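You operate a simulated robot arm through the tools that you are given. There is no shell and no other tool. Be economical: measure what you need, move in short steps, check, and stop when the job is done.

You run a simulated robot arm. Do the job below in one go: nothing can be reset, and whatever is moved stays where it is left.

Task
Paste the lapping plate's middle and lap the yellow valve head on it.
Fine: till the grit is gone, purple pad back, valve head on the purple mat. A coat counts when it lies all over at full strength: go over it till it gets no stronger. What is to be rubbed or washed off counts as gone when no trace of it is left.

It is judged by the outcome, as a careful person would: the job done as asked, and still so three seconds after it is handed in. It fails if anything else is knocked over, pushed out of place, dropped, spilled or broken.

Robot
A 7-joint arm with a two-finger parallel gripper, fixed in place. Base frame: the origin is at the foot of the arm, x ahead of it, y to its left, z up; the work surface is at about z = 0. Readings come in m, degrees, newtons and seconds.
With the tool pointing down near the work surface it reaches from about 0.22 to 0.58 m from the base axis. Its first joint turns from -66.0 to 66.0 degrees. Payload 2.5 kg.
The TCP is the grasp point between the finger pads, 0.023 m short of the fingertips. In the tool frame z runs along the fingers and y along their closing line. The gripper opens to 0.094 m. The fingers are 0.038 m wide and 0.01 m thick; the gripper's body (0.054 by 0.096 m) begins 0.039 m behind the TCP.
Orientation is that of the tool frame in the base frame, as [roll, pitch, yaw] about the fixed x, y, z axes, in that order (R = Rz(yaw) Ry(pitch) Rx(roll)). With the fingers straight down and closing along the base's y, the tool's x points along the base's -x, its y along +y and its z along -z.

Tools
- The arm moves only by the tool servo_tool. Its argument "increments" is a list of rows, each a list of 7 numbers: the shift along the tool's x, y, z in m, then the turn, a rotation vector about the tool's x, y, z in rad, then the finger opening in m, from 0 to 0.094. In form: [[tx, ty, tz, ax, ay, az, hand], ...]. A call has 1 to 12 rows; each row shifts and turns the commanded pose from where the row before left it, along the tool's axes as they then stand. Each row takes 0.2 s and may step no farther than 0.05 m and 8.6 degrees from the row before; otherwise, or with a gripper value out of range, the whole call is refused. A pose out of reach is approached as far as the arm can. The call stops where the force on the tool passes 50 N (or 10 N more than at its start, if that is more) or the arm is blocked; 0.2 s more then pass. The fingers move at their own pace (about 0.108 m/s each) and stop on an object; they squeeze with about 20 N. The grip force told is the motor's: it shows also when the fingers shut on nothing. Time passes only in rows, and 0.2 s behind the last, so rows that do not move let the fingers close. The reply holds the time, the measured pose of the TCP, the force on the tool along the base axes, the opening and the grip force, in the units named above and with some noise, with the torque about the TCP (base axes, N m) and any sound that the robot's microphone picked up, and new pictures: "pictures" is both (left out), scene, wrist or none.
- Cameras (640 x 400 px; columns grow to the right, rows downward): "scene" is fixed at [0.1281, -0.4139, 0.5424]; the picture's right is [0.75, -0.66, 0.00], its down [-0.38, -0.44, -0.81] and it looks along [0.53, 0.61, -0.59] (base axes); focal length 328 px, centre (320, 200). "wrist" rides on the gripper at [0.086, 0.016, -0.074] in the tool frame; the picture's right is [-0.18, 0.98, 0.00], its down [-0.58, -0.11, -0.81] and it looks along [-0.79, -0.15, 0.59] (tool axes); focal length 243 px, centre (320, 200).
- probe_pixels(camera, pixels): for up to 12 pixels [column, row] of the newest picture of that camera ("zoom" is the newest enlarged one), the place [x, y, z] in the base frame of the surface seen there, good to about 0.003 m. No time passes.
- enlarge(camera, box): a new picture of the part [left, top, right, bottom] of that camera's present view, enlarged. No time passes.
- close_job(): hands the job in; it is judged then, once.

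Go step by step. Measure first, check grasps and placings, and put right what went wrong. The budget is 80 turns and 200 pictures, counting those below and the enlarged ones. Unless the task says otherwise, let go and move clear before handing in.

The tools are called as name(argument=value, ...) on one line, values as JSON. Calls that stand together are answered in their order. servo_tool: Moves the arm, as the interface text tells. Its arguments: {"type":"object","properties":{"increments":{"type":"array","items":{"type":"array","items":{"type":"number"}}},"pictures":{"type":"string","enum":["both","scene","wrist","none"]}},"required":["increments"]} The other tools are called the same way: probe_pixels (camera, pixels) gives the place of the surface under pixels of a picture; enlarge (camera, box) takes an enlarged picture of a part of a camera's view; close_job () hands the job in.

At the start:

```text
time: 0.0
eef_pos: [0.3453, -0.0529, 0.3528]
ee_rot: [179.9, 0.0, 179.9]
wrist_force: [0.0, -0.4, -0.6]
moment: [0.01, -0.02, -0.02]
opening: 0.0942
grasp_force: 0.1
```

scene: 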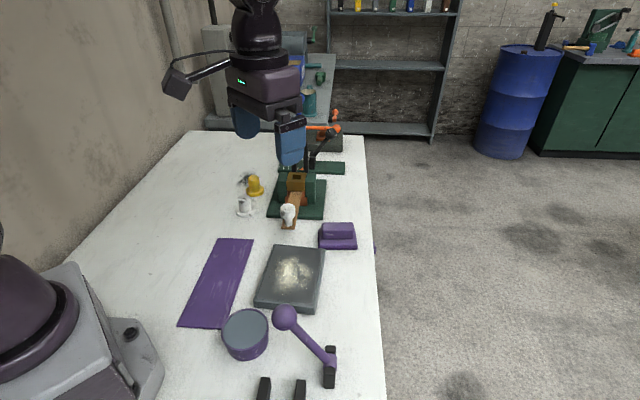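
wrist: 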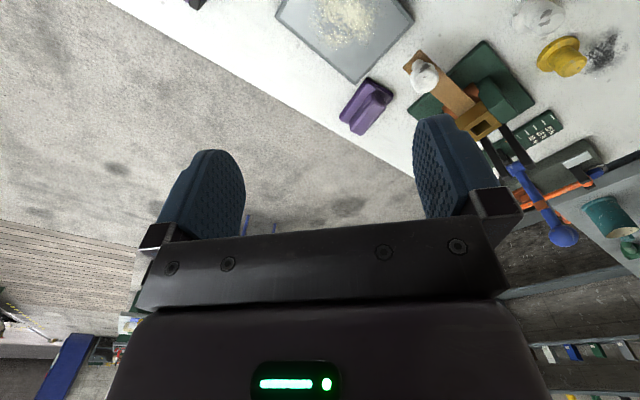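

The scene shows the lapping plate near (292,278), purple mat (217,283), purple pad (338,236), a tub (246,334), a ball-headed tool (285,318) and the yellow and white valve heads (254,185 / 244,207). I'll enlarge these to understand them.

enlarge(camera="scene", box=[170, 220, 390, 400])

enlarge(camera="scene", box=[220, 90, 380, 260])

probe_pixels(camera="scene", pixels=[[292, 275], [272, 246], [325, 249], [314, 313], [255, 304], [338, 228], [338, 241], [246, 328], [285, 316], [330, 362], [253, 180], [243, 203]])

probe_pixels(camera="scene", pixels=[[219, 238], [253, 240], [221, 328], [179, 325], [264, 385], [300, 388], [308, 340], [288, 212], [292, 200], [296, 182], [320, 230], [356, 246]])

```text
2.22 times, centred on (280, 310) of scene
```

zoom: 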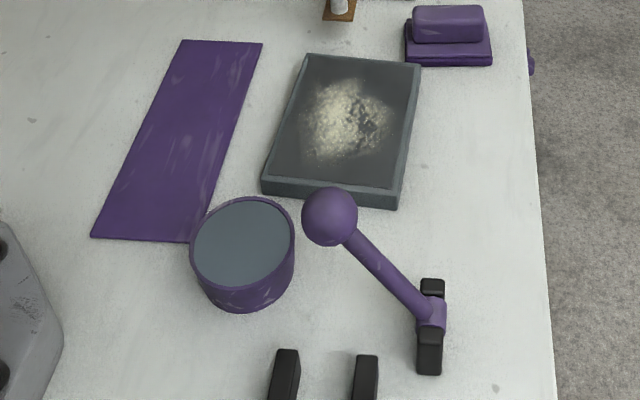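

```text
2.35 times, centred on (300, 175) of scene
```

zoom: 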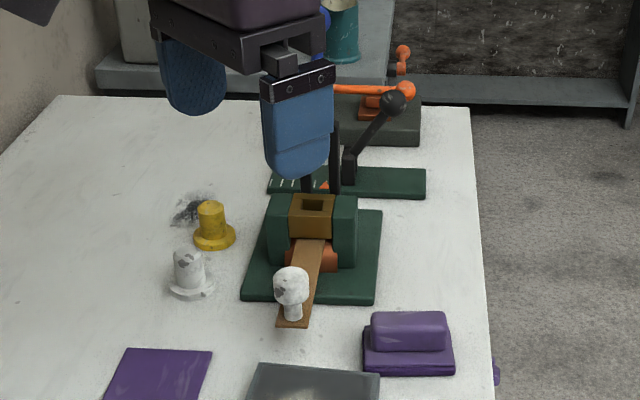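

```text
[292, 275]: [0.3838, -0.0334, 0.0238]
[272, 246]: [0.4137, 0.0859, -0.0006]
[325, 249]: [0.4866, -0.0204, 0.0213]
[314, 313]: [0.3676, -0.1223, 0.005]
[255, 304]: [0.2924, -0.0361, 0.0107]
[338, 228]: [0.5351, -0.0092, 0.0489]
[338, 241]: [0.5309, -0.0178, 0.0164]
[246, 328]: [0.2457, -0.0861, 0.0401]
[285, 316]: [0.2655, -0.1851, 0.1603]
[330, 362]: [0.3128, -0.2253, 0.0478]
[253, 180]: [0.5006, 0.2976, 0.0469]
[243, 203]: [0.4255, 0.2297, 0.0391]
```

```text
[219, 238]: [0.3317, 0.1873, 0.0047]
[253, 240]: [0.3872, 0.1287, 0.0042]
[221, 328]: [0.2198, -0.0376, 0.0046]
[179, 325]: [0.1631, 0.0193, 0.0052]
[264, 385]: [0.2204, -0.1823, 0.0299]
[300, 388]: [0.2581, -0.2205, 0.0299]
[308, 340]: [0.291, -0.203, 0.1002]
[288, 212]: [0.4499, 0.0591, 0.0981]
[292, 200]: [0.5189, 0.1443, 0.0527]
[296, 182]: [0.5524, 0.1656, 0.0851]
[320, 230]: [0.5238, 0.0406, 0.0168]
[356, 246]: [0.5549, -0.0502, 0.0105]
```

Unclear what the tub holds, what the lever does and what the blotch on the plate is; I'll zoom tighter.

enlarge(camera="scene", box=[215, 295, 345, 400])

enlarge(camera="scene", box=[250, 215, 390, 315])

enlarge(camera="scene", box=[230, 160, 330, 235])

enlarge(camera="wrist", box=[260, 0, 640, 240])

```text
3.81 times, centred on (280, 348) of scene
```

zoom: 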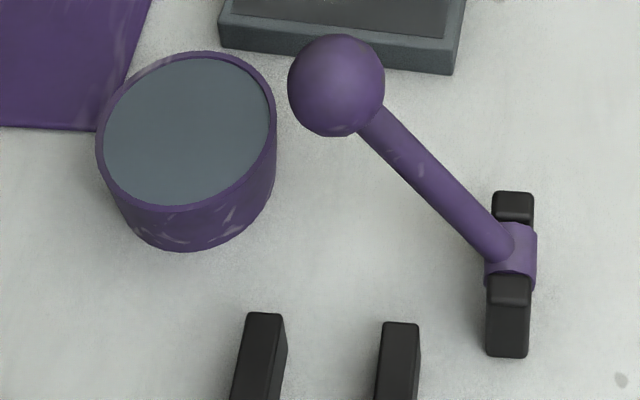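

```text
4.00 times, centred on (320, 265) of scene
```

zoom: 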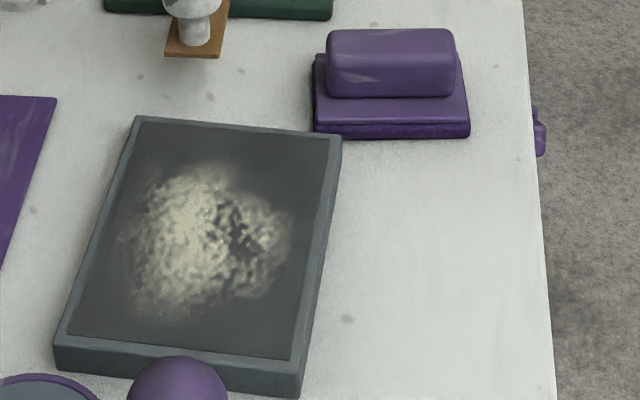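

```text
5.33 times, centred on (280, 198) of scene
```

zoom: 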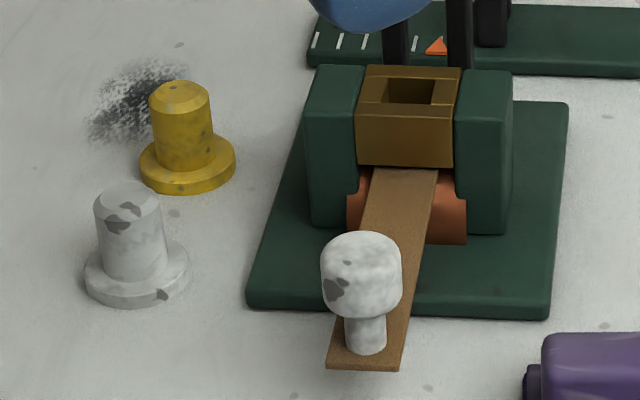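

```text
1.67 times, centred on (450, 120) of wrist
```

zoom: 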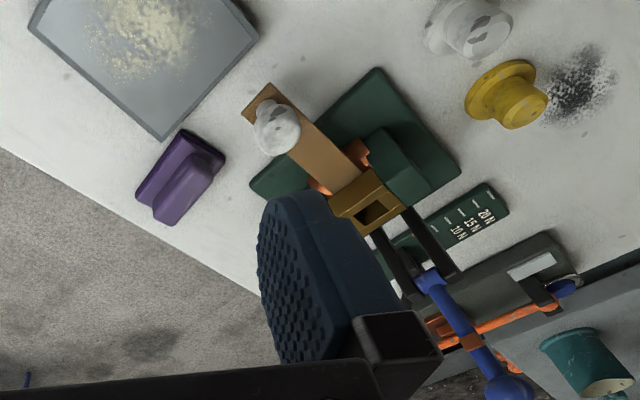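

The tub seems to hold grey paste, and the plate carries a patchy cream blotch. I'll swing the wrist camera round for a closer look at tub, lever and plate.

servo_tool(increments=[[0.016, 0.0375, 0.0125, 0, 0, 0.1428, 0.094], [0.01, 0.039, 0.0125, 0, 0, 0.1428, 0.094], [0.005, 0.04, 0.0125, 0, 0, 0.1428, 0.094], [0, 0.04, 0.0125, 0, 0, 0.1428, 0.094], [0, 0, 0, 0, 0, 0.1428, 0.094], [0, 0, 0, 0, 0, 0.1428, 0.094], [0, 0, 0, 0, 0, 0.1428, 0.094], [0, 0, 0, 0, 0, 0.1428, 0.094], [0, 0, 0, 0, 0, 0.1428, 0.094], [0, 0, 0, 0, 0, 0.1428, 0.094], [0, 0, 0, 0, 0, 0.1428, 0.094]])

```text
time: 2.4
eef_pos: [0.3486, 0.101, 0.3037]
ee_rot: [-179.9, 0.0, 89.9]
wrist_force: [-0.2, -0.7, 0.2]
moment: [0.02, 0.01, 0.01]
opening: 0.0938
grasp_force: 0.1
```

scene: 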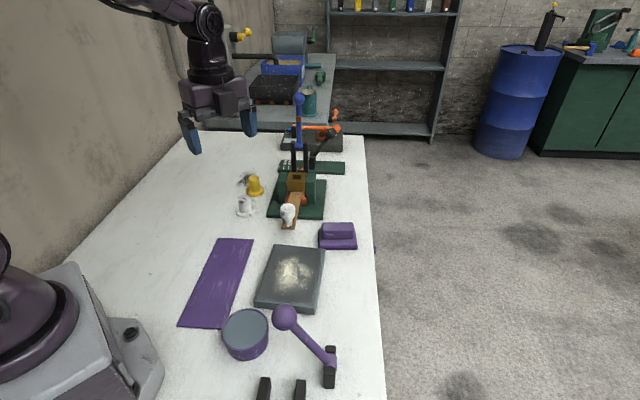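
wrist: 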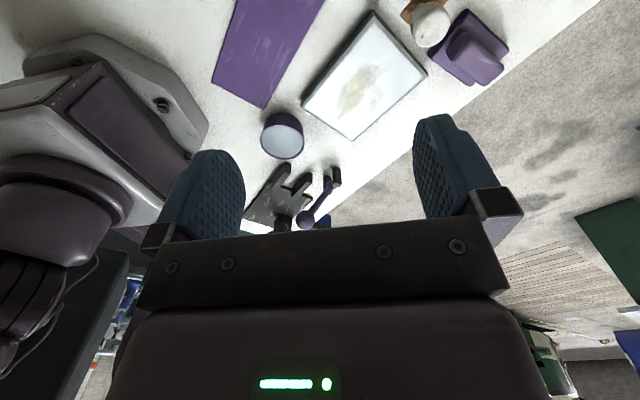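

The tub's top (283,140) and plate look glossy from here; I'll zoom on these.

enlarge(camera="wrist", box=[230, 90, 390, 240])

enlarge(camera="wrist", box=[290, 0, 520, 145])

enlarge(camera="scene", box=[240, 85, 370, 225])

```text
2.67 times, centred on (310, 165) of wrist
```

zoom: 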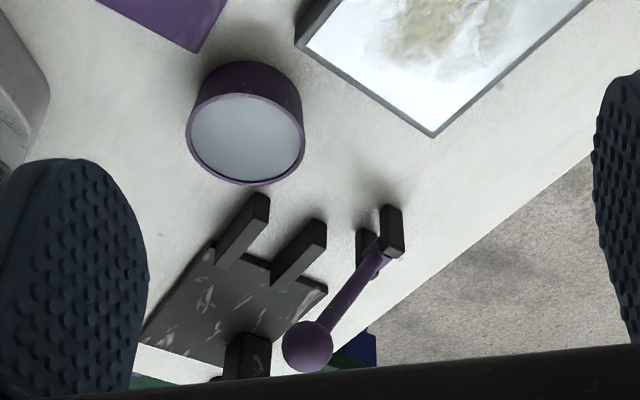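

```text
2.76 times, centred on (405, 72) of wrist
```

zoom: 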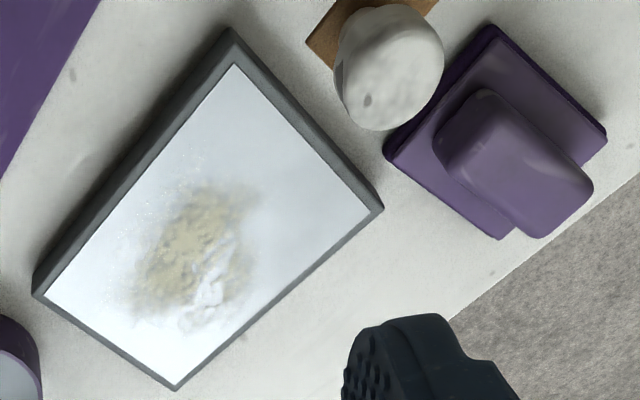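

```text
2.86 times, centred on (305, 155) of scene
```

zoom: 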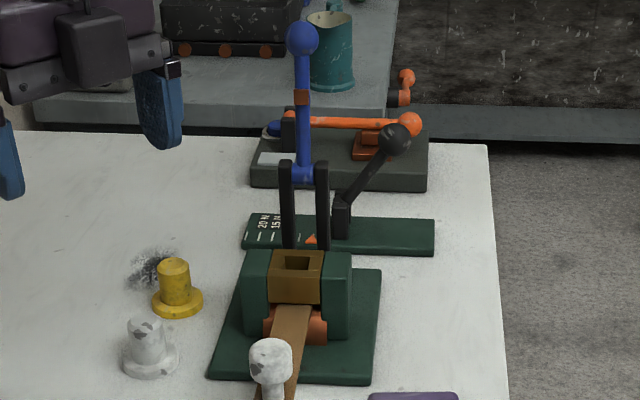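

Now measuring tub rim, pad and plate edges, and valve head.

probe_pixels(camera="scene", pixels=[[225, 327], [267, 325], [246, 311], [246, 345], [224, 316], [265, 337], [327, 224], [352, 225], [354, 237], [327, 238], [319, 244], [355, 237]])

enlarge(camera="scene", box=[305, 215, 375, 259])

probe_pixels(camera="zoom", pixels=[[140, 290], [455, 300], [460, 250], [140, 230], [440, 90], [220, 90], [445, 180], [200, 180], [215, 180], [330, 120]])

```text
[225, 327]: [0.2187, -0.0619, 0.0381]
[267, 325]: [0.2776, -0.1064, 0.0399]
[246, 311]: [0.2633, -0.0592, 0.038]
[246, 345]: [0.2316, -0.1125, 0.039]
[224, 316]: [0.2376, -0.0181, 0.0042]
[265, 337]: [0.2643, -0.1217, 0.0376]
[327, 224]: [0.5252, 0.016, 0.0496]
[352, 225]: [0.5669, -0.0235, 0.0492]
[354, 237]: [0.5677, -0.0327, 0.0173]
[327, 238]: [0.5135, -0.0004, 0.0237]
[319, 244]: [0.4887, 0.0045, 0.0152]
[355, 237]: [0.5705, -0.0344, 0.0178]
```

```text
9.09 times, centred on (340, 237) of scene
```

zoom: 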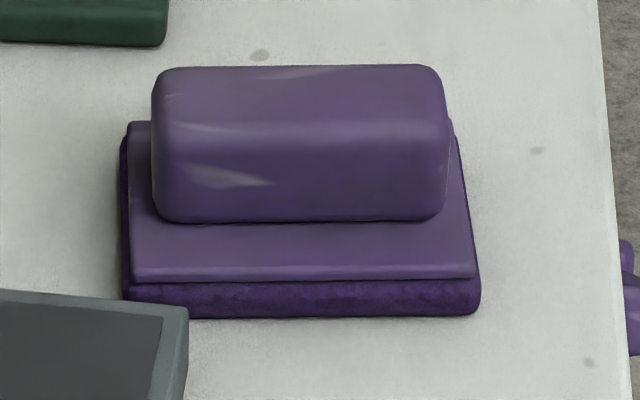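

```text
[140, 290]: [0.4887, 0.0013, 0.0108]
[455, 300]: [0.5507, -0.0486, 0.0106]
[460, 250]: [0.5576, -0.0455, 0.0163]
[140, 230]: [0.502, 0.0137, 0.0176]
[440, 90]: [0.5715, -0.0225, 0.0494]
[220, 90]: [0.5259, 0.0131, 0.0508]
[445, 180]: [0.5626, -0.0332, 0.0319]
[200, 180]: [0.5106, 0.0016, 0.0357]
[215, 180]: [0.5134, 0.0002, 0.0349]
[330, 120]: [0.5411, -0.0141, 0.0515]
```

The pad is one piece: felt, board and grip, long axis about -39° in plan. I'll probe a few more of its edges.

probe_pixels(camera="zoom", pixels=[[135, 130], [452, 130], [170, 72], [430, 72], [165, 200], [430, 205], [135, 275], [470, 270], [300, 250], [300, 100], [300, 75], [300, 140]])

enlarge(camera="wrist", box=[420, 0, 520, 90])

probe_pixels(camera="wrist", pixels=[[372, 12], [425, 77], [352, 140], [302, 102], [465, 14], [505, 46], [434, 56], [475, 83], [460, 34], [497, 62], [478, 50], [283, 140]])

```text
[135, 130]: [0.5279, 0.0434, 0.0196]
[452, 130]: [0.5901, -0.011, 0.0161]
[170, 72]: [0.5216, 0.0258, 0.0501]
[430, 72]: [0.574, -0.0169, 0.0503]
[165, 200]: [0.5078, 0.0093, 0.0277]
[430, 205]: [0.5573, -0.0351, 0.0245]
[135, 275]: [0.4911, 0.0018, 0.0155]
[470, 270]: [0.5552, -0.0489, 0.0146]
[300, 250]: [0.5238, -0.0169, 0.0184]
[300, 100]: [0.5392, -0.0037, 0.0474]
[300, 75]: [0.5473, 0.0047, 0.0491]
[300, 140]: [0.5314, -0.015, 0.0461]
```

```text
4.44 times, centred on (470, 45) of wrist
```

zoom: 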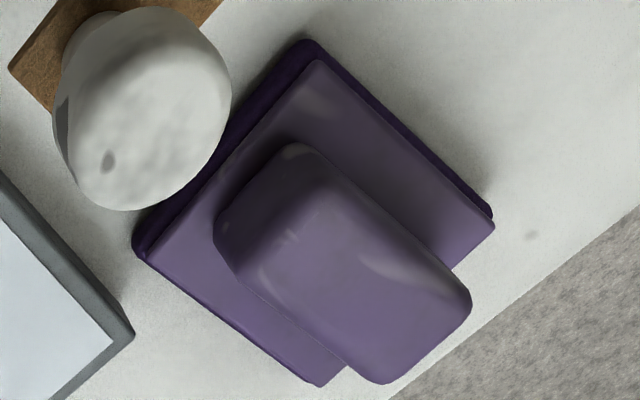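

```text
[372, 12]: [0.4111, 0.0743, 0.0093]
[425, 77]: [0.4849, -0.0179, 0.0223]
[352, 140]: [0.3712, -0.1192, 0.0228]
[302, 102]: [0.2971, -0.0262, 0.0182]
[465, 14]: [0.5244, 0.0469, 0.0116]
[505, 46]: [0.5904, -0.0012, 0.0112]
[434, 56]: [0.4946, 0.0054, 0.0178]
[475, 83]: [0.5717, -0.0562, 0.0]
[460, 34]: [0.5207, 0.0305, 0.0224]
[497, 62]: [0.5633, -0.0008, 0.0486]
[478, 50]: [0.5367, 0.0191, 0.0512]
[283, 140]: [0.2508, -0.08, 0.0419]
```

Pad centre is about (0.541,-0.004), grip 0.018–0.05 high. I'll move above it with yaw 141° and the fingers at 0.06.

servo_tool(increments=[[-0.0175, 0.032, 0.024, 0, 0, 0, 0.06], [-0.0175, 0.032, 0.024, 0, 0, 0, 0.06], [-0.0175, 0.032, 0.024, 0, 0, 0, 0.06], [-0.0175, 0.032, 0.024, 0, 0, 0, 0.06], [-0.0175, 0.032, 0.024, 0, 0, 0, 0.06], [-0.0175, 0.032, 0.024, 0, 0, 0, 0.06], [0, 0, 0, 0, 0, -0.149, 0.06], [0, 0, 0, 0, 0, -0.149, 0.06], [0, 0, 0, 0, 0, -0.149, 0.06], [0, 0, 0, 0, 0, -0.149, 0.06], [0, 0, 0, 0, 0, -0.149, 0.06], [0, 0, 0, 0, 0, -0.149, 0.06]])

```text
time: 5.0
eef_pos: [0.5411, -0.0038, 0.1593]
ee_rot: [-180.0, 0.1, 141.4]
wrist_force: [-0.3, 0.4, -0.3]
moment: [-0.05, 0.02, 0.0]
opening: 0.0599
grasp_force: 0.1
```

scene: 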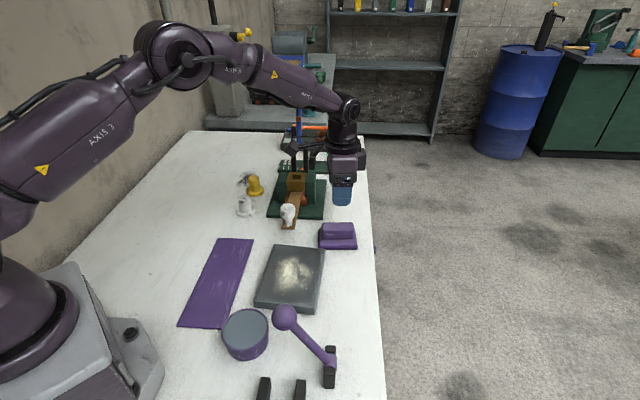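
wrist: 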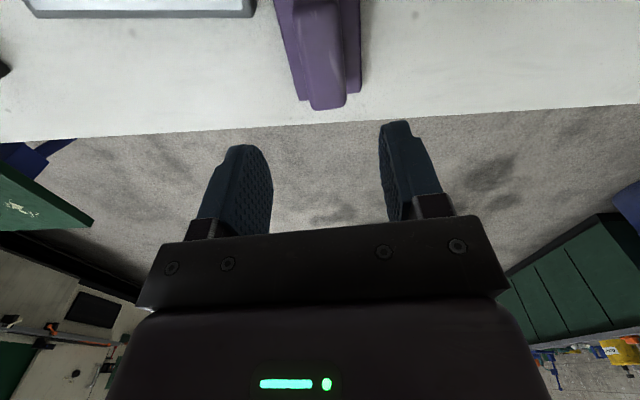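

Centred over the pad with the grip lined up between the fingers; descending and closing.

servo_tool(increments=[[0, 0, 0.03, 0, 0, 0, 0.06], [0, 0, 0.03, 0, 0, 0, 0.06], [0, 0, 0.03, 0, 0, 0, 0.06], [0, 0, 0.014, 0, 0, 0, 0.06], [0, 0, 0.01, 0, 0, 0, 0.06], [0, 0, 0, 0, 0, 0, 0.02], [0, 0, 0, 0, 0, 0, 0.01], [0, 0, 0, 0, 0, 0, 0.01], [0, 0, 0, 0, 0, 0, 0.01]])

```text
time: 7.0
eef_pos: [0.5392, -0.0039, 0.0454]
ee_rot: [180.0, 0.0, 141.2]
wrist_force: [0.7, 1.0, 0.7]
moment: [0.0, -0.1, 0.04]
opening: 0.0316
grasp_force: 19.9
```

scene: 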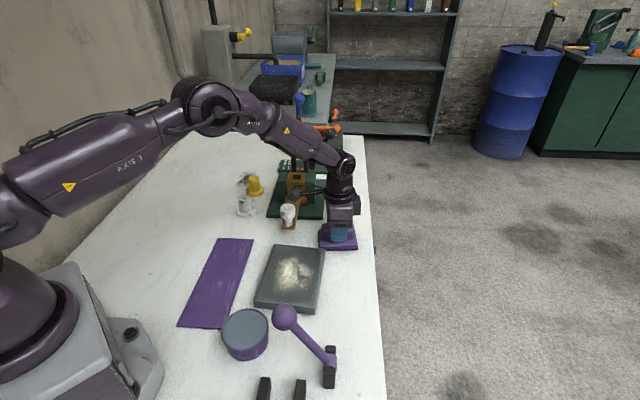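
wrist: 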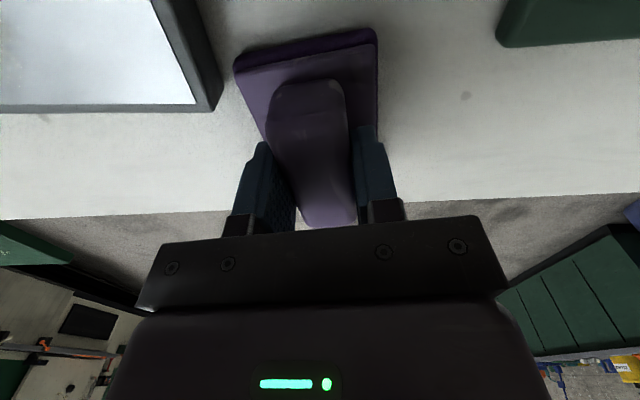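

Grip closed at 0.0316 with 20 N; the pad's rest pose is TCP (0.539,-0.004,0.045), yaw 141°. Lifting and carrying towards the tub.

servo_tool(increments=[[0, 0, -0.02, 0, 0, 0, 0.01], [0, 0, -0.045, 0, 0, 0, 0.01], [0, 0, -0.045, 0, 0, 0, 0.01], [0.0251, -0.035, -0.01, 0, 0, 0, 0.01], [0.0251, -0.035, 0, 0, 0, 0, 0.01], [0.0251, -0.035, 0, 0, 0, 0, 0.01], [0.0251, -0.035, 0, 0, 0, 0, 0.01], [0.0251, -0.035, 0, 0, 0, 0, 0.01], [0.0251, -0.035, 0, 0, 0, 0, 0.01], [0.0251, -0.035, 0, 0, 0, 0, 0.01]])

servo_tool(increments=[[0, 0, 0, 0, 0, 0.149, 0.01], [0, 0, 0, 0, 0, 0.149, 0.01], [0, 0, 0, 0, 0, 0.149, 0.01], [0, 0, 0, 0, 0, 0.149, 0.01], [0, 0, 0, 0, 0, 0.149, 0.01], [0, 0, 0, 0, 0, 0.149, 0.01]])

```text
time: 9.2
eef_pos: [0.2484, -0.0839, 0.1661]
ee_rot: [179.9, 0.0, 141.3]
wrist_force: [0.7, -0.6, -1.3]
moment: [-0.01, -0.01, -0.02]
opening: 0.0313
grasp_force: 20.0
```

scene: 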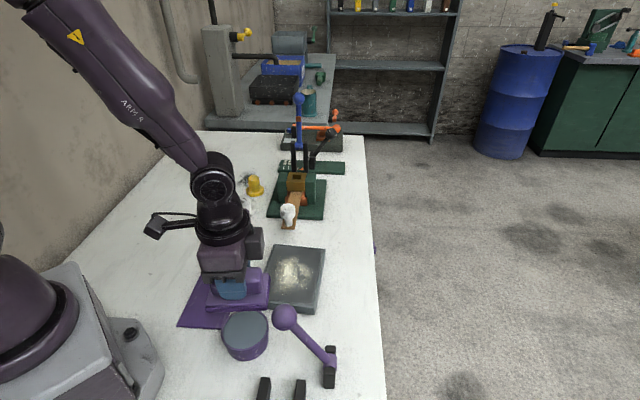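
wrist: 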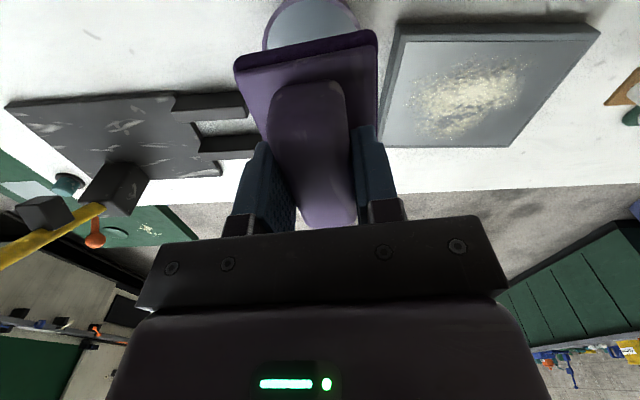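

```text
time: 10.6
eef_pos: [0.2494, -0.0854, 0.1654]
ee_rot: [-180.0, 0.0, 90.0]
wrist_force: [0.0, -0.1, -0.8]
moment: [-0.01, 0.03, -0.02]
opening: 0.0316
grasp_force: 19.8
```

scene: 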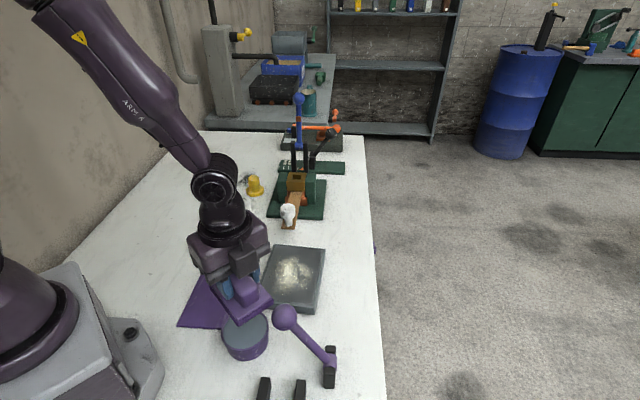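
wrist: 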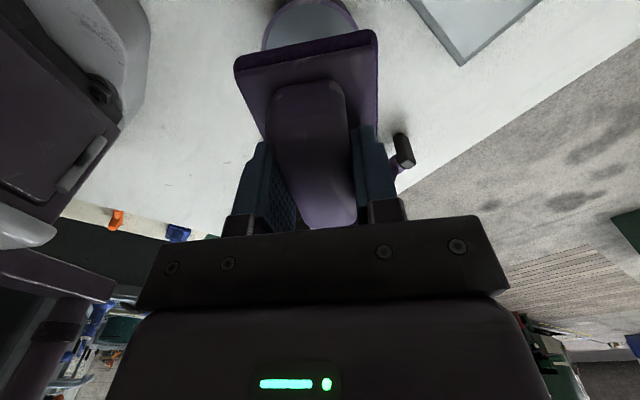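

Clear of the ball lever. Lowering the felt onto the paste gently.

servo_tool(increments=[[0, 0, 0.03, 0, 0, 0, 0.01], [0, 0, 0.03, 0, 0, 0, 0.01], [0, 0, 0.01, 0, 0, 0, 0.01], [0, 0, 0.004, 0, 0, 0, 0.01], [0, 0, 0.004, 0, 0, 0, 0.01], [0, 0, 0.003, 0, 0, 0, 0.01]])

```text
time: 12.0
eef_pos: [0.2509, -0.0859, 0.0835]
ee_rot: [179.9, -0.1, 90.0]
wrist_force: [-3.0, 1.6, 24.9]
moment: [0.02, 0.18, 0.04]
opening: 0.0319
grasp_force: 20.3
```

scene: 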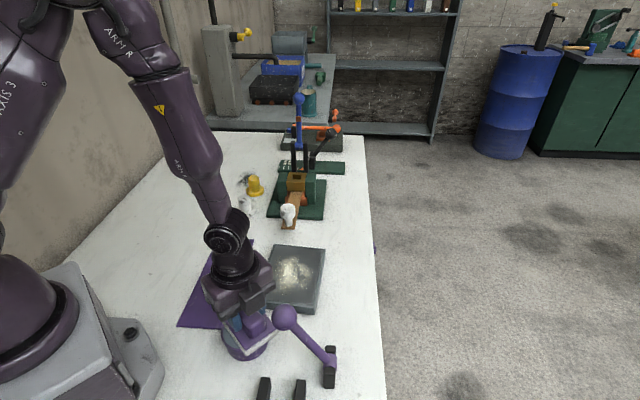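
wrist: 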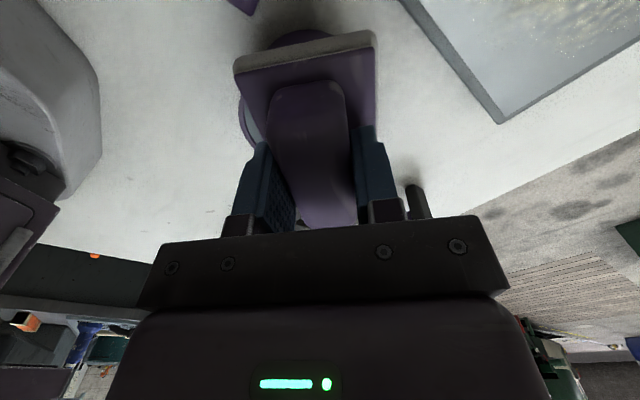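

The felt edge turned from purple to pale grey, so the pad is loaded. Lift and carry it over the plate centre (0.391,-0.022), turning to yaw 130° to align with the plate.

servo_tool(increments=[[0, 0, -0.01, 0, 0, 0, 0.01], [0, 0, -0.03, 0, 0, 0, 0.01], [0.016, 0.035, 0, 0, 0, 0, 0.01], [0.016, 0.035, 0, 0, 0, 0, 0.01], [0.016, 0.035, 0, 0, 0, 0, 0.01], [0.016, 0.035, 0, 0, 0, 0, 0.01], [0, 0, 0, 0, 0, -0.1396, 0.01], [0, 0, 0, 0, 0, -0.1396, 0.01], [0, 0, 0, 0, 0, -0.1396, 0.01], [0, 0, 0, 0, 0, -0.1396, 0.01], [0, 0, 0, 0, 0, -0.1396, 0.01]])

```text
time: 14.4
eef_pos: [0.39, -0.0229, 0.1252]
ee_rot: [180.0, 0.0, 130.1]
wrist_force: [0.2, 0.2, -1.5]
moment: [-0.02, -0.02, -0.01]
opening: 0.0317
grasp_force: 19.9
```

scene: 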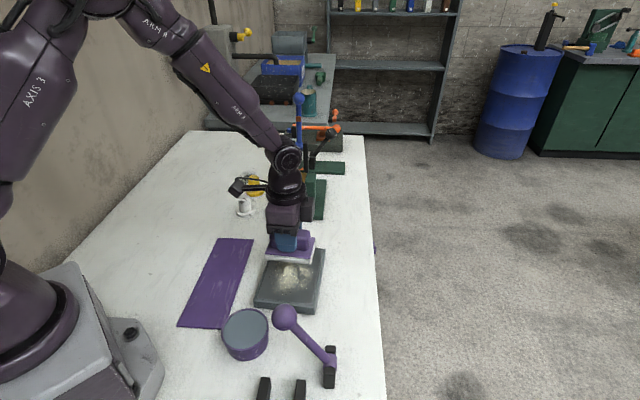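
wrist: 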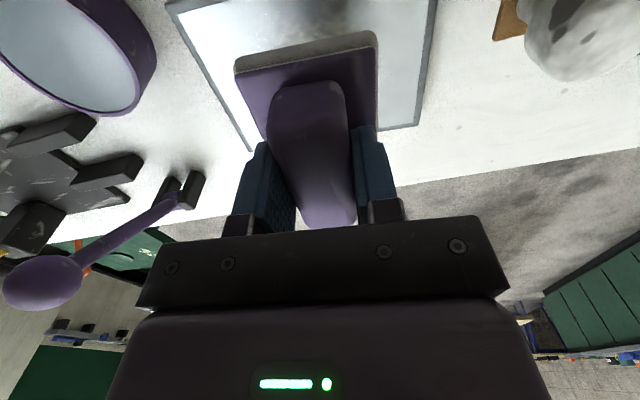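

Aligned over the plate. Lowering to contact and sweeping over the middle.

servo_tool(increments=[[0, 0, 0.03, 0, 0, 0, 0.01], [0, 0, 0.02, 0, 0, 0, 0.01], [0, 0, 0.005, 0, 0, 0, 0.01], [0, 0, 0.003, 0, 0, 0, 0.01], [0, 0.012, 0, 0, 0, 0, 0.01], [0, 0.012, 0, 0, 0, 0, 0.01], [0, -0.012, 0, 0, 0, 0, 0.01], [0, -0.012, 0, 0, 0, 0, 0.01], [0, -0.012, 0, 0, 0, 0, 0.01], [0, -0.012, 0, 0, 0, 0, 0.01]])

```text
time: 16.6
eef_pos: [0.3737, -0.0362, 0.0665]
ee_rot: [179.6, 0.2, 130.0]
wrist_force: [8.6, 5.7, 20.3]
moment: [0.23, 0.11, -0.12]
opening: 0.0316
grasp_force: 20.4
```

scene: 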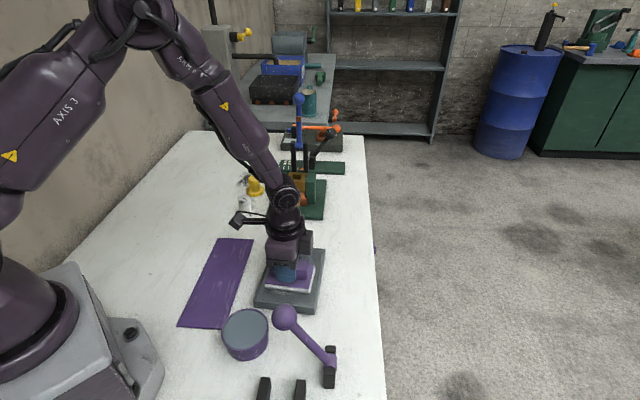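
wrist: 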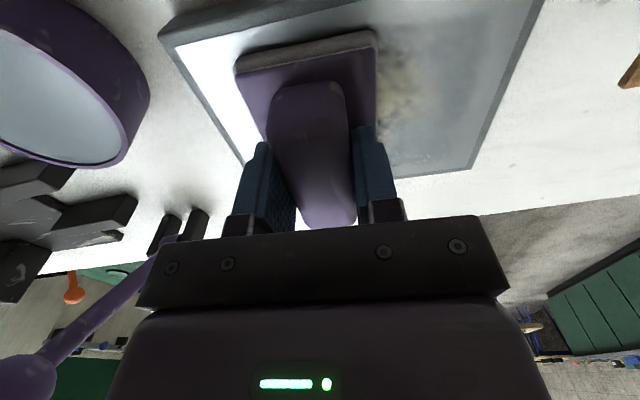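

Contact at about 20 N and the blotch looks changed where wiped. A few more sweeps, then lift aside to inspect.

servo_tool(increments=[[0.012, 0, 0, 0, 0, 0, 0.01], [0, 0.015, 0, 0, 0, 0, 0.01], [0, 0.015, 0, 0, 0, 0, 0.01], [0, 0.015, 0, 0, 0, 0, 0.01], [-0.024, 0, 0, 0, 0, 0, 0.01], [0, -0.015, 0, 0, 0, 0, 0.01], [0, -0.015, 0, 0, 0, 0, 0.01], [0, -0.015, 0, 0, 0, 0, 0.01], [0.012, 0, -0.01, 0, 0, 0, 0.01], [0, 0, -0.05, 0, 0, 0, 0.01], [0, 0, -0.04, 0, 0, 0, 0.01]])

enlarge(camera="scene", box=[215, 215, 375, 335])

```text
time: 19.0
eef_pos: [0.3718, -0.0364, 0.167]
ee_rot: [180.0, 0.0, 130.1]
wrist_force: [-0.2, -0.5, -1.6]
moment: [-0.03, 0.01, 0.0]
opening: 0.0316
grasp_force: 20.3
```

scene: 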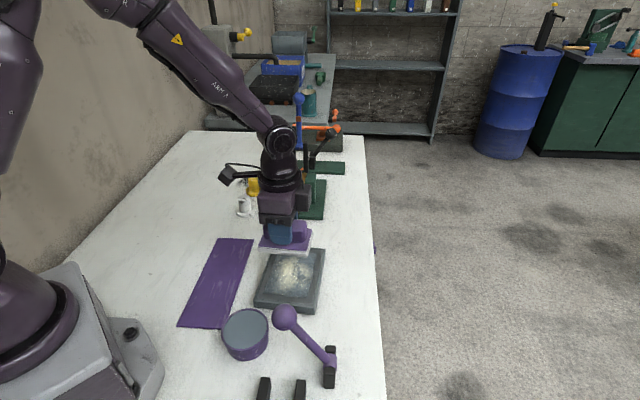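
wrist: 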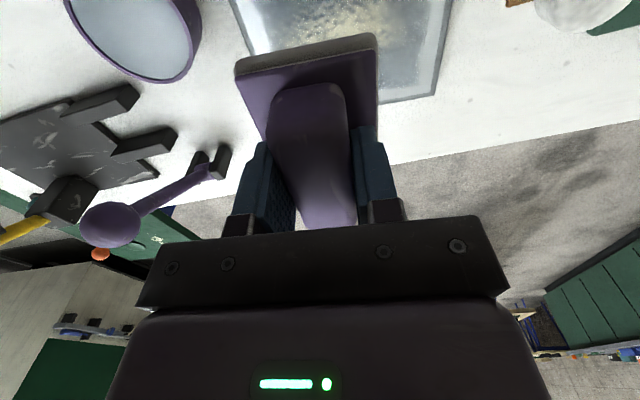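

```text
3.33 times, centred on (295, 275) of scene
```

zoom: 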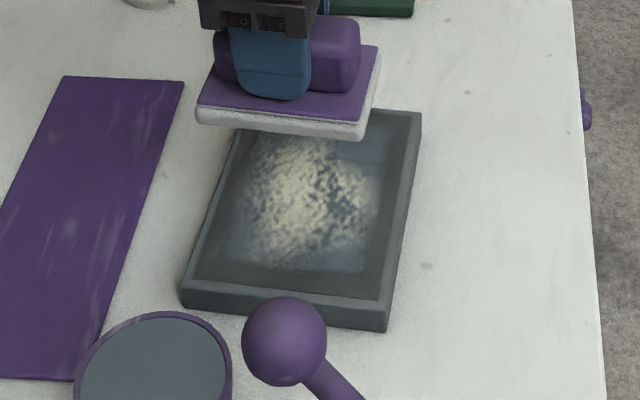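

A bluish translucent coat now lies on the swept area, over the cream grit. It's still weak, so I'll go over it more.

servo_tool(increments=[[0.012, 0, 0.045, 0, 0, 0, 0.01], [0, 0, 0.045, 0, 0, 0, 0.01], [0, 0, 0.011, 0, 0, 0, 0.01], [0, 0.02, 0, 0, 0, 0, 0.01], [0, 0.02, 0, 0, 0, 0, 0.01], [0, 0.015, 0, 0, 0, 0, 0.01], [-0.012, 0, 0, 0, 0, 0, 0.01], [0, -0.02, 0, 0, 0, 0, 0.01], [0, -0.02, 0, 0, 0, 0, 0.01], [0, -0.02, 0, 0, 0, 0, 0.01], [-0.012, 0.005, 0, 0, 0, 0, 0.01], [0, 0.02, 0, 0, 0, 0, 0.01]], pictures="none")

servo_tool(increments=[[0, 0.02, 0, 0, 0, 0, 0.01], [0, 0.015, 0, 0, 0, 0, 0.01], [0.012, 0, 0, 0, 0, 0, 0.01], [0, -0.02, 0, 0, 0, 0, 0.01], [0, -0.02, 0, 0, 0, 0, 0.01], [0, -0.02, 0, 0, 0, 0, 0.01], [0.012, 0.0, 0, 0, 0, 0, 0.01], [0, 0.02, 0, 0, 0, 0, 0.01], [0, 0.02, 0, 0, 0, 0, 0.01], [0, 0.015, -0.01, 0, 0, 0, 0.01], [0, 0, -0.05, 0, 0, 0, 0.01], [0, 0, -0.04, 0, 0, 0, 0.01]])

enlarge(camera="scene", box=[215, 215, 375, 335])

```text
time: 21.6
eef_pos: [0.3952, -0.0338, 0.0665]
ee_rot: [-179.9, 0.0, 130.0]
wrist_force: [0.5, 0.3, 0.4]
moment: [0.02, -0.02, -0.05]
opening: 0.0316
grasp_force: 20.0
```

```text
time: 24.2
eef_pos: [0.402, 0.0022, 0.1645]
ee_rot: [179.9, -0.1, 130.0]
wrist_force: [0.5, -1.0, -1.6]
moment: [-0.04, 0.0, 0.0]
opening: 0.0316
grasp_force: 20.1
```

scene: 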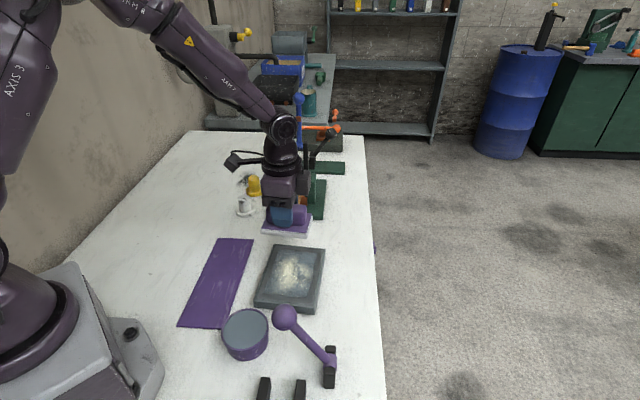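
wrist: 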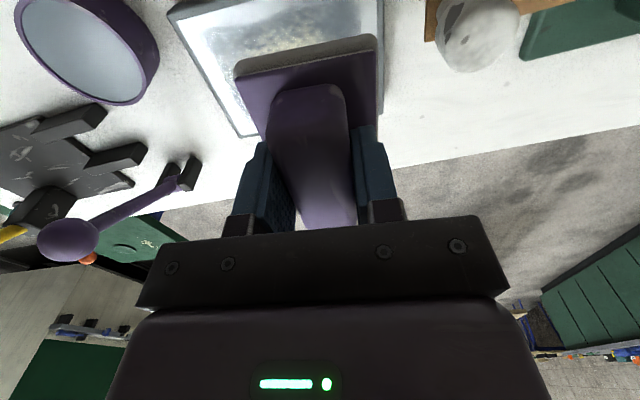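

```text
3.33 times, centred on (295, 275) of scene
```

zoom: 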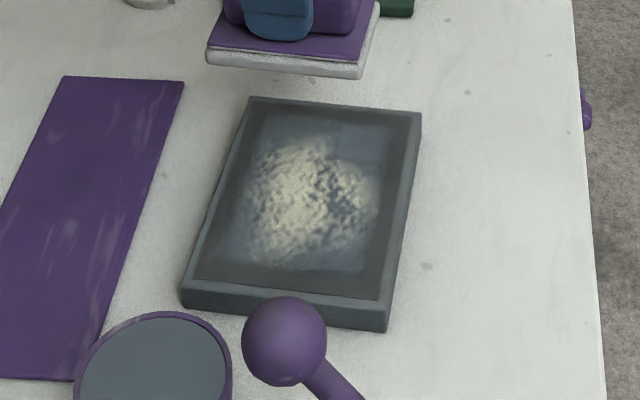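

The last passes had almost no contact force, so the coat barely strengthened. I'll re-approach the centre and find contact again.

servo_tool(increments=[[-0.011, -0.024, 0.03, 0, 0, 0, 0.01], [0, 0, 0.035, 0, 0, 0, 0.01], [0, 0, 0.03, 0, 0, 0, 0.01], [0, 0, 0.004, 0, 0, 0, 0.01]], pictures="none")

servo_tool(increments=[[0, 0, 0.002, 0, 0, 0, 0.01]], pictures="wrist")

```text
time: 25.2
eef_pos: [0.3897, -0.0187, 0.0647]
ee_rot: [180.0, -0.2, 130.0]
wrist_force: [-10.0, 1.6, 22.9]
moment: [-0.08, 0.18, -0.08]
opening: 0.0319
grasp_force: 19.8
```

```text
time: 25.6
eef_pos: [0.3905, -0.0205, 0.0629]
ee_rot: [179.9, 0.0, 130.0]
wrist_force: [-7.7, -1.3, 23.9]
moment: [-0.09, 0.13, -0.04]
opening: 0.0319
grasp_force: 20.3
```

wrist: 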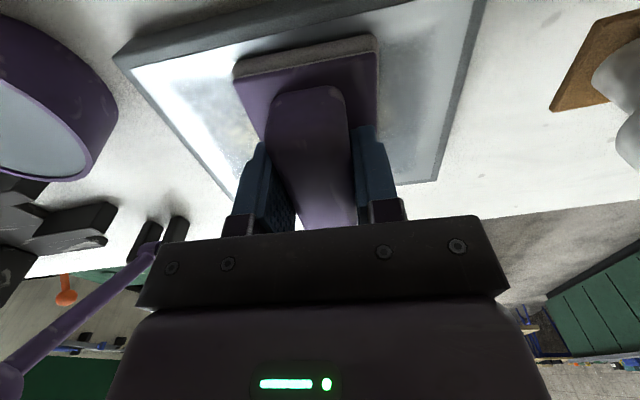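

The pad slid up a little in the fingers until the fingertips rest on its board, so now it presses firmly (24 N). Sweeping at this height.

servo_tool(increments=[[0.012, 0, 0, 0, 0, 0, 0.01], [0, 0.015, 0, 0, 0, 0, 0.01], [0, 0.015, 0, 0, 0, 0, 0.01], [-0.012, 0, 0, 0, 0, 0, 0.01], [0, -0.02, 0, 0, 0, 0, 0.01], [0, -0.02, 0, 0, 0, 0, 0.01], [0, -0.02, 0, 0, 0, 0, 0.01], [-0.012, 0, 0, 0, 0, 0, 0.01], [0, 0.02, 0, 0, 0, 0, 0.01], [0, 0.02, 0, 0, 0, 0, 0.01], [0, 0.02, 0, 0, 0, 0, 0.01]], pictures="none")

servo_tool(increments=[[0.012, 0, 0, 0, 0, 0, 0.01], [0, -0.02, 0, 0, 0, 0, 0.01], [0, -0.02, 0, 0, 0, 0, 0.01], [0, -0.02, 0, 0, 0, 0, 0.01], [0.012, 0, 0, 0, 0, 0, 0.01], [0, 0.02, 0, 0, 0, 0, 0.01], [0, 0.02, 0, 0, 0, 0, 0.01], [0, 0.02, 0, 0, 0, 0, 0.01], [-0.012, 0, -0.01, 0, 0, 0, 0.01], [0, 0, -0.05, 0, 0, 0, 0.01], [0, 0, -0.04, 0, 0, 0, 0.01]])

enlarge(camera="scene", box=[215, 215, 375, 335])

```text
time: 28.0
eef_pos: [0.4219, -0.0116, 0.0644]
ee_rot: [-179.9, 0.0, 129.9]
wrist_force: [-0.6, -0.4, -1.1]
moment: [-0.02, 0.01, 0.0]
opening: 0.0316
grasp_force: 19.9
```

```text
time: 30.4
eef_pos: [0.4116, 0.0005, 0.1642]
ee_rot: [180.0, -0.1, 130.1]
wrist_force: [1.0, -0.4, -1.0]
moment: [0.0, 0.01, 0.0]
opening: 0.0316
grasp_force: 20.3
```

scene: 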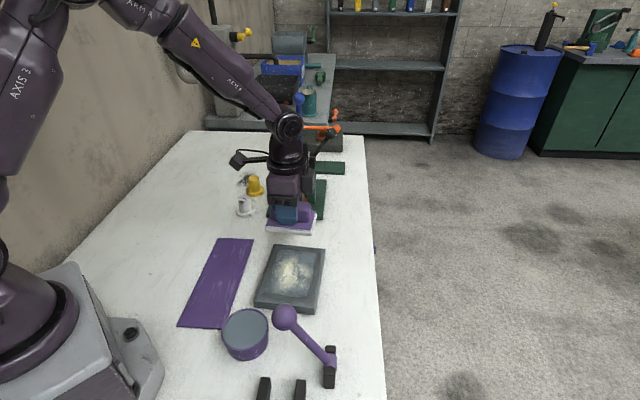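
wrist: 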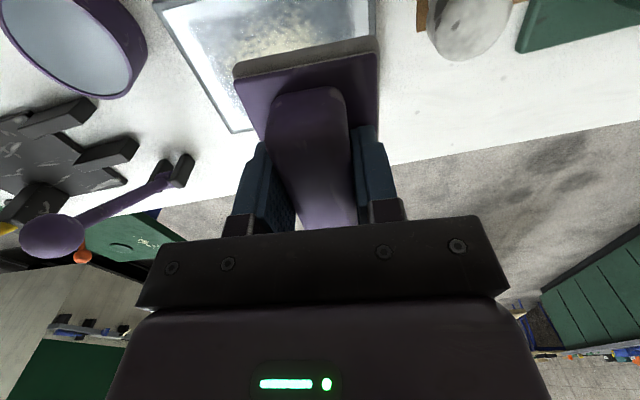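

```text
3.33 times, centred on (295, 275) of scene
```

zoom: 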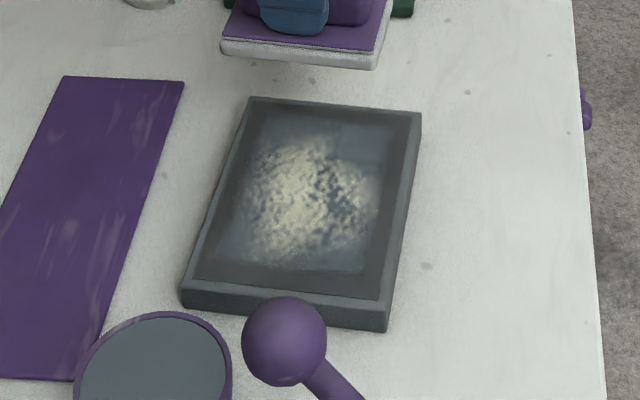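

Contact faded out again during the sweep. Let me zoom in on the plate to judge coat evenness.

enlarge(camera="scene", box=[250, 238, 334, 318])

enlarge(camera="scene", box=[255, 190, 335, 240])

```text
5.00 times, centred on (292, 278) of scene
```

zoom: 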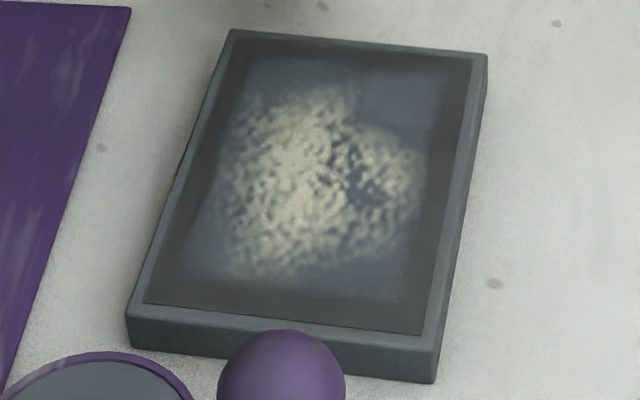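

```text
8.00 times, centred on (295, 215) of scene
```

zoom: 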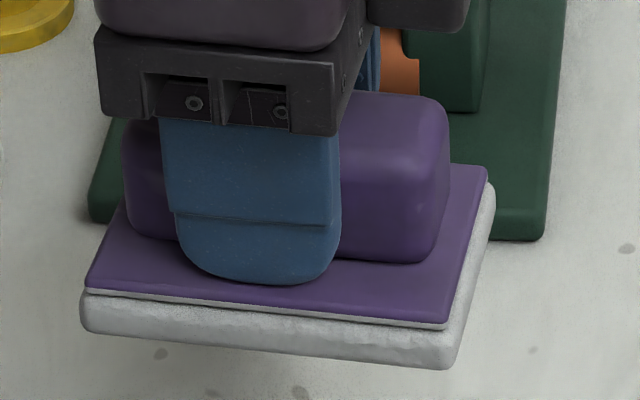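

The coat is a bluish rectangle covering the blotch; the fingertips now sit on the pad's board. One more firm set of passes, stepping down slightly to hold contact, to see whether it gets stronger.

servo_tool(increments=[[-0.0034, -0.03, 0.025, 0, 0, 0, 0.01], [0, 0, 0.045, 0, 0, 0, 0.01], [0, 0, 0.03, 0, 0, 0, 0.01], [0, 0, 0.002, 0, 0, 0, 0.01]], pictures="none")

servo_tool(increments=[[0.006, 0.01, 0, 0, 0, 0, 0.01], [0.006, 0.01, 0, 0, 0, 0, 0.01]], pictures="none")

```text
time: 31.4
eef_pos: [0.3923, -0.0218, 0.0617]
ee_rot: [179.9, 0.0, 130.0]
wrist_force: [-8.1, -0.2, 22.1]
moment: [0.09, 0.32, 0.0]
opening: 0.0313
grasp_force: 19.8
```

```text
time: 32.0
eef_pos: [0.4001, 0.001, 0.0631]
ee_rot: [180.0, -0.1, 130.0]
wrist_force: [-0.2, 0.9, -0.4]
moment: [0.03, -0.01, 0.02]
opening: 0.0318
grasp_force: 20.8
```

servo_tool(increments=[[0, 0, 0.003, 0, 0, 0, 0.01]], pictures="none")

servo_tool(increments=[[0, -0.012, 0, 0, 0, 0, 0.01]], pictures="none")

servo_tool(increments=[[0, -0.012, 0.001, 0, 0, 0, 0.01]], pictures="none")

servo_tool(increments=[[0, -0.012, 0.001, 0, 0, 0, 0.01]], pictures="wrist")

```text
time: 32.4
eef_pos: [0.4002, 0.0015, 0.0607]
ee_rot: [-180.0, 0.1, 129.9]
wrist_force: [-9.3, -1.1, 24.7]
moment: [-0.13, 0.25, -0.07]
opening: 0.0317
grasp_force: 20.1
```

```text
time: 32.8
eef_pos: [0.392, -0.0064, 0.0614]
ee_rot: [179.7, 0.2, 130.0]
wrist_force: [6.1, 5.1, 15.3]
moment: [0.37, 0.28, -0.2]
opening: 0.0315
grasp_force: 19.8
```

```text
time: 33.2
eef_pos: [0.3844, -0.015, 0.0592]
ee_rot: [179.6, 0.1, 130.0]
wrist_force: [10.1, 10.0, 28.7]
moment: [0.23, 0.11, -0.15]
opening: 0.0319
grasp_force: 20.2
```

```text
time: 33.6
eef_pos: [0.373, -0.0255, 0.0579]
ee_rot: [-179.9, 0.2, 130.1]
wrist_force: [5.4, 2.1, 24.8]
moment: [-0.06, -0.15, 0.02]
opening: 0.0317
grasp_force: 19.7
```

wrist: 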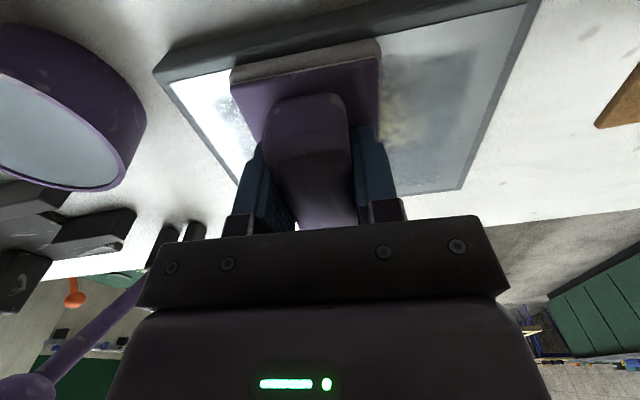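

Contact now persists while sliding (15–29 N). Continue sweeps at this height.

servo_tool(increments=[[0, -0.01, 0, 0, 0, 0, 0.01], [-0.014, 0, 0, 0, 0, 0, 0.01], [0, 0.015, 0, 0, 0, 0, 0.01], [0, 0.015, 0, 0, 0, 0, 0.01], [0, 0.015, 0, 0, 0, 0, 0.01], [0, 0.015, 0, 0, 0, 0, 0.01], [-0.01, 0, 0, 0, 0, 0, 0.01], [0, -0.015, 0, 0, 0, 0, 0.01], [0, -0.015, 0, 0, 0, 0, 0.01], [0, -0.015, 0, 0, 0, 0, 0.01], [0, -0.015, 0, 0, 0, 0, 0.01]], pictures="none")

servo_tool(increments=[[0.01, 0, 0.001, 0, 0, 0, 0.01], [0, 0.015, 0, 0, 0, 0, 0.01], [0, 0.015, 0, 0, 0, 0, 0.01], [0, 0.015, 0, 0, 0, 0, 0.01], [0, 0.015, 0, 0, 0, 0, 0.01]], pictures="none")

servo_tool(increments=[[0, 0, -0.05, 0, 0, 0, 0.01], [0, 0, -0.05, 0, 0, 0, 0.01], [0, 0.03, 0, 0, 0, 0, 0.01]], pictures="scene")

enlarge(camera="scene", box=[250, 238, 334, 318])

enlarge(camera="scene", box=[255, 180, 335, 240])

```text
time: 36.0
eef_pos: [0.3816, -0.0492, 0.0568]
ee_rot: [180.0, 0.0, 130.1]
wrist_force: [2.7, 1.4, 5.3]
moment: [0.05, -0.28, 0.01]
opening: 0.0316
grasp_force: 20.2
```

```text
time: 37.2
eef_pos: [0.4208, -0.0005, 0.0565]
ee_rot: [179.9, 0.0, 130.0]
wrist_force: [-9.3, -8.1, 31.5]
moment: [-0.33, 0.35, 0.16]
opening: 0.0316
grasp_force: 20.0
```

```text
time: 38.0
eef_pos: [0.4422, 0.0156, 0.1556]
ee_rot: [-179.9, 0.0, 130.1]
wrist_force: [0.3, -0.4, -1.0]
moment: [0.0, 0.03, -0.04]
opening: 0.0317
grasp_force: 19.8
```

scene: 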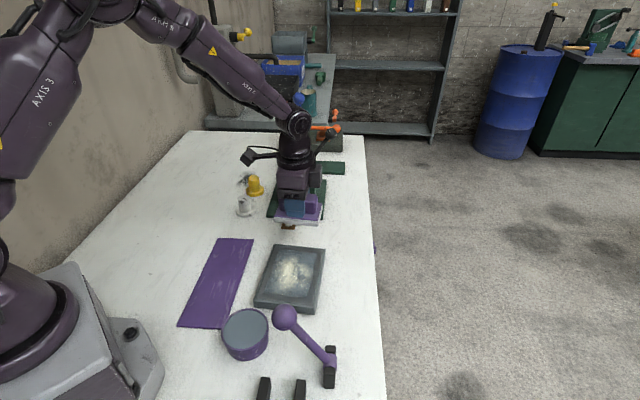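

```text
5.00 times, centred on (292, 278) of scene
```

zoom: 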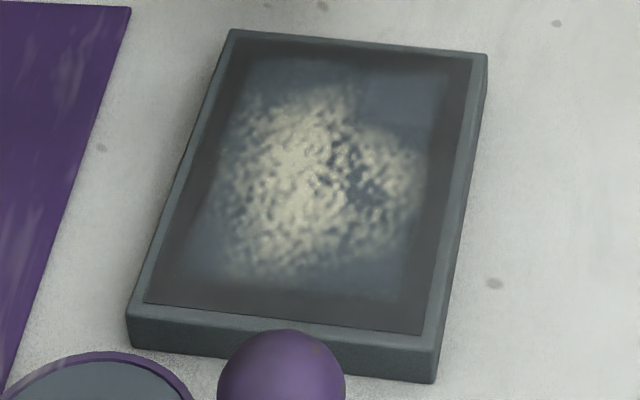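

```text
6.67 times, centred on (295, 210) of scene
```

zoom: 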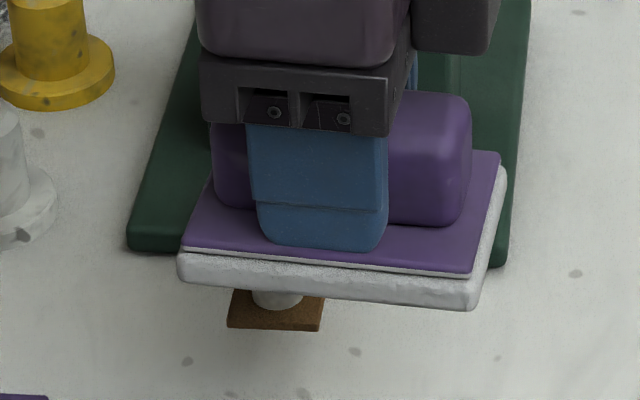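

The coat looks the same strength as before with fixed rectangular edges. I'll probe plate height and the pad's hang, then reload once and go over everything to confirm saturation.

probe_pixels(camera="scene", pixels=[[292, 275], [310, 262], [280, 295], [262, 290], [318, 252], [281, 217], [313, 220], [296, 217], [285, 208], [315, 205]])

```text
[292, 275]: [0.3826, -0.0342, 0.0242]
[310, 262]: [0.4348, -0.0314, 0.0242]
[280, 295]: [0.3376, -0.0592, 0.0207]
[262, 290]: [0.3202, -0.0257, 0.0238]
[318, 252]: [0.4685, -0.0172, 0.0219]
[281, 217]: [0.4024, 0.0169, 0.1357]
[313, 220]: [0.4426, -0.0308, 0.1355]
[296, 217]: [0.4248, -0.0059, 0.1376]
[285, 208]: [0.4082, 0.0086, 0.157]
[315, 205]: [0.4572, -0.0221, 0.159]
```

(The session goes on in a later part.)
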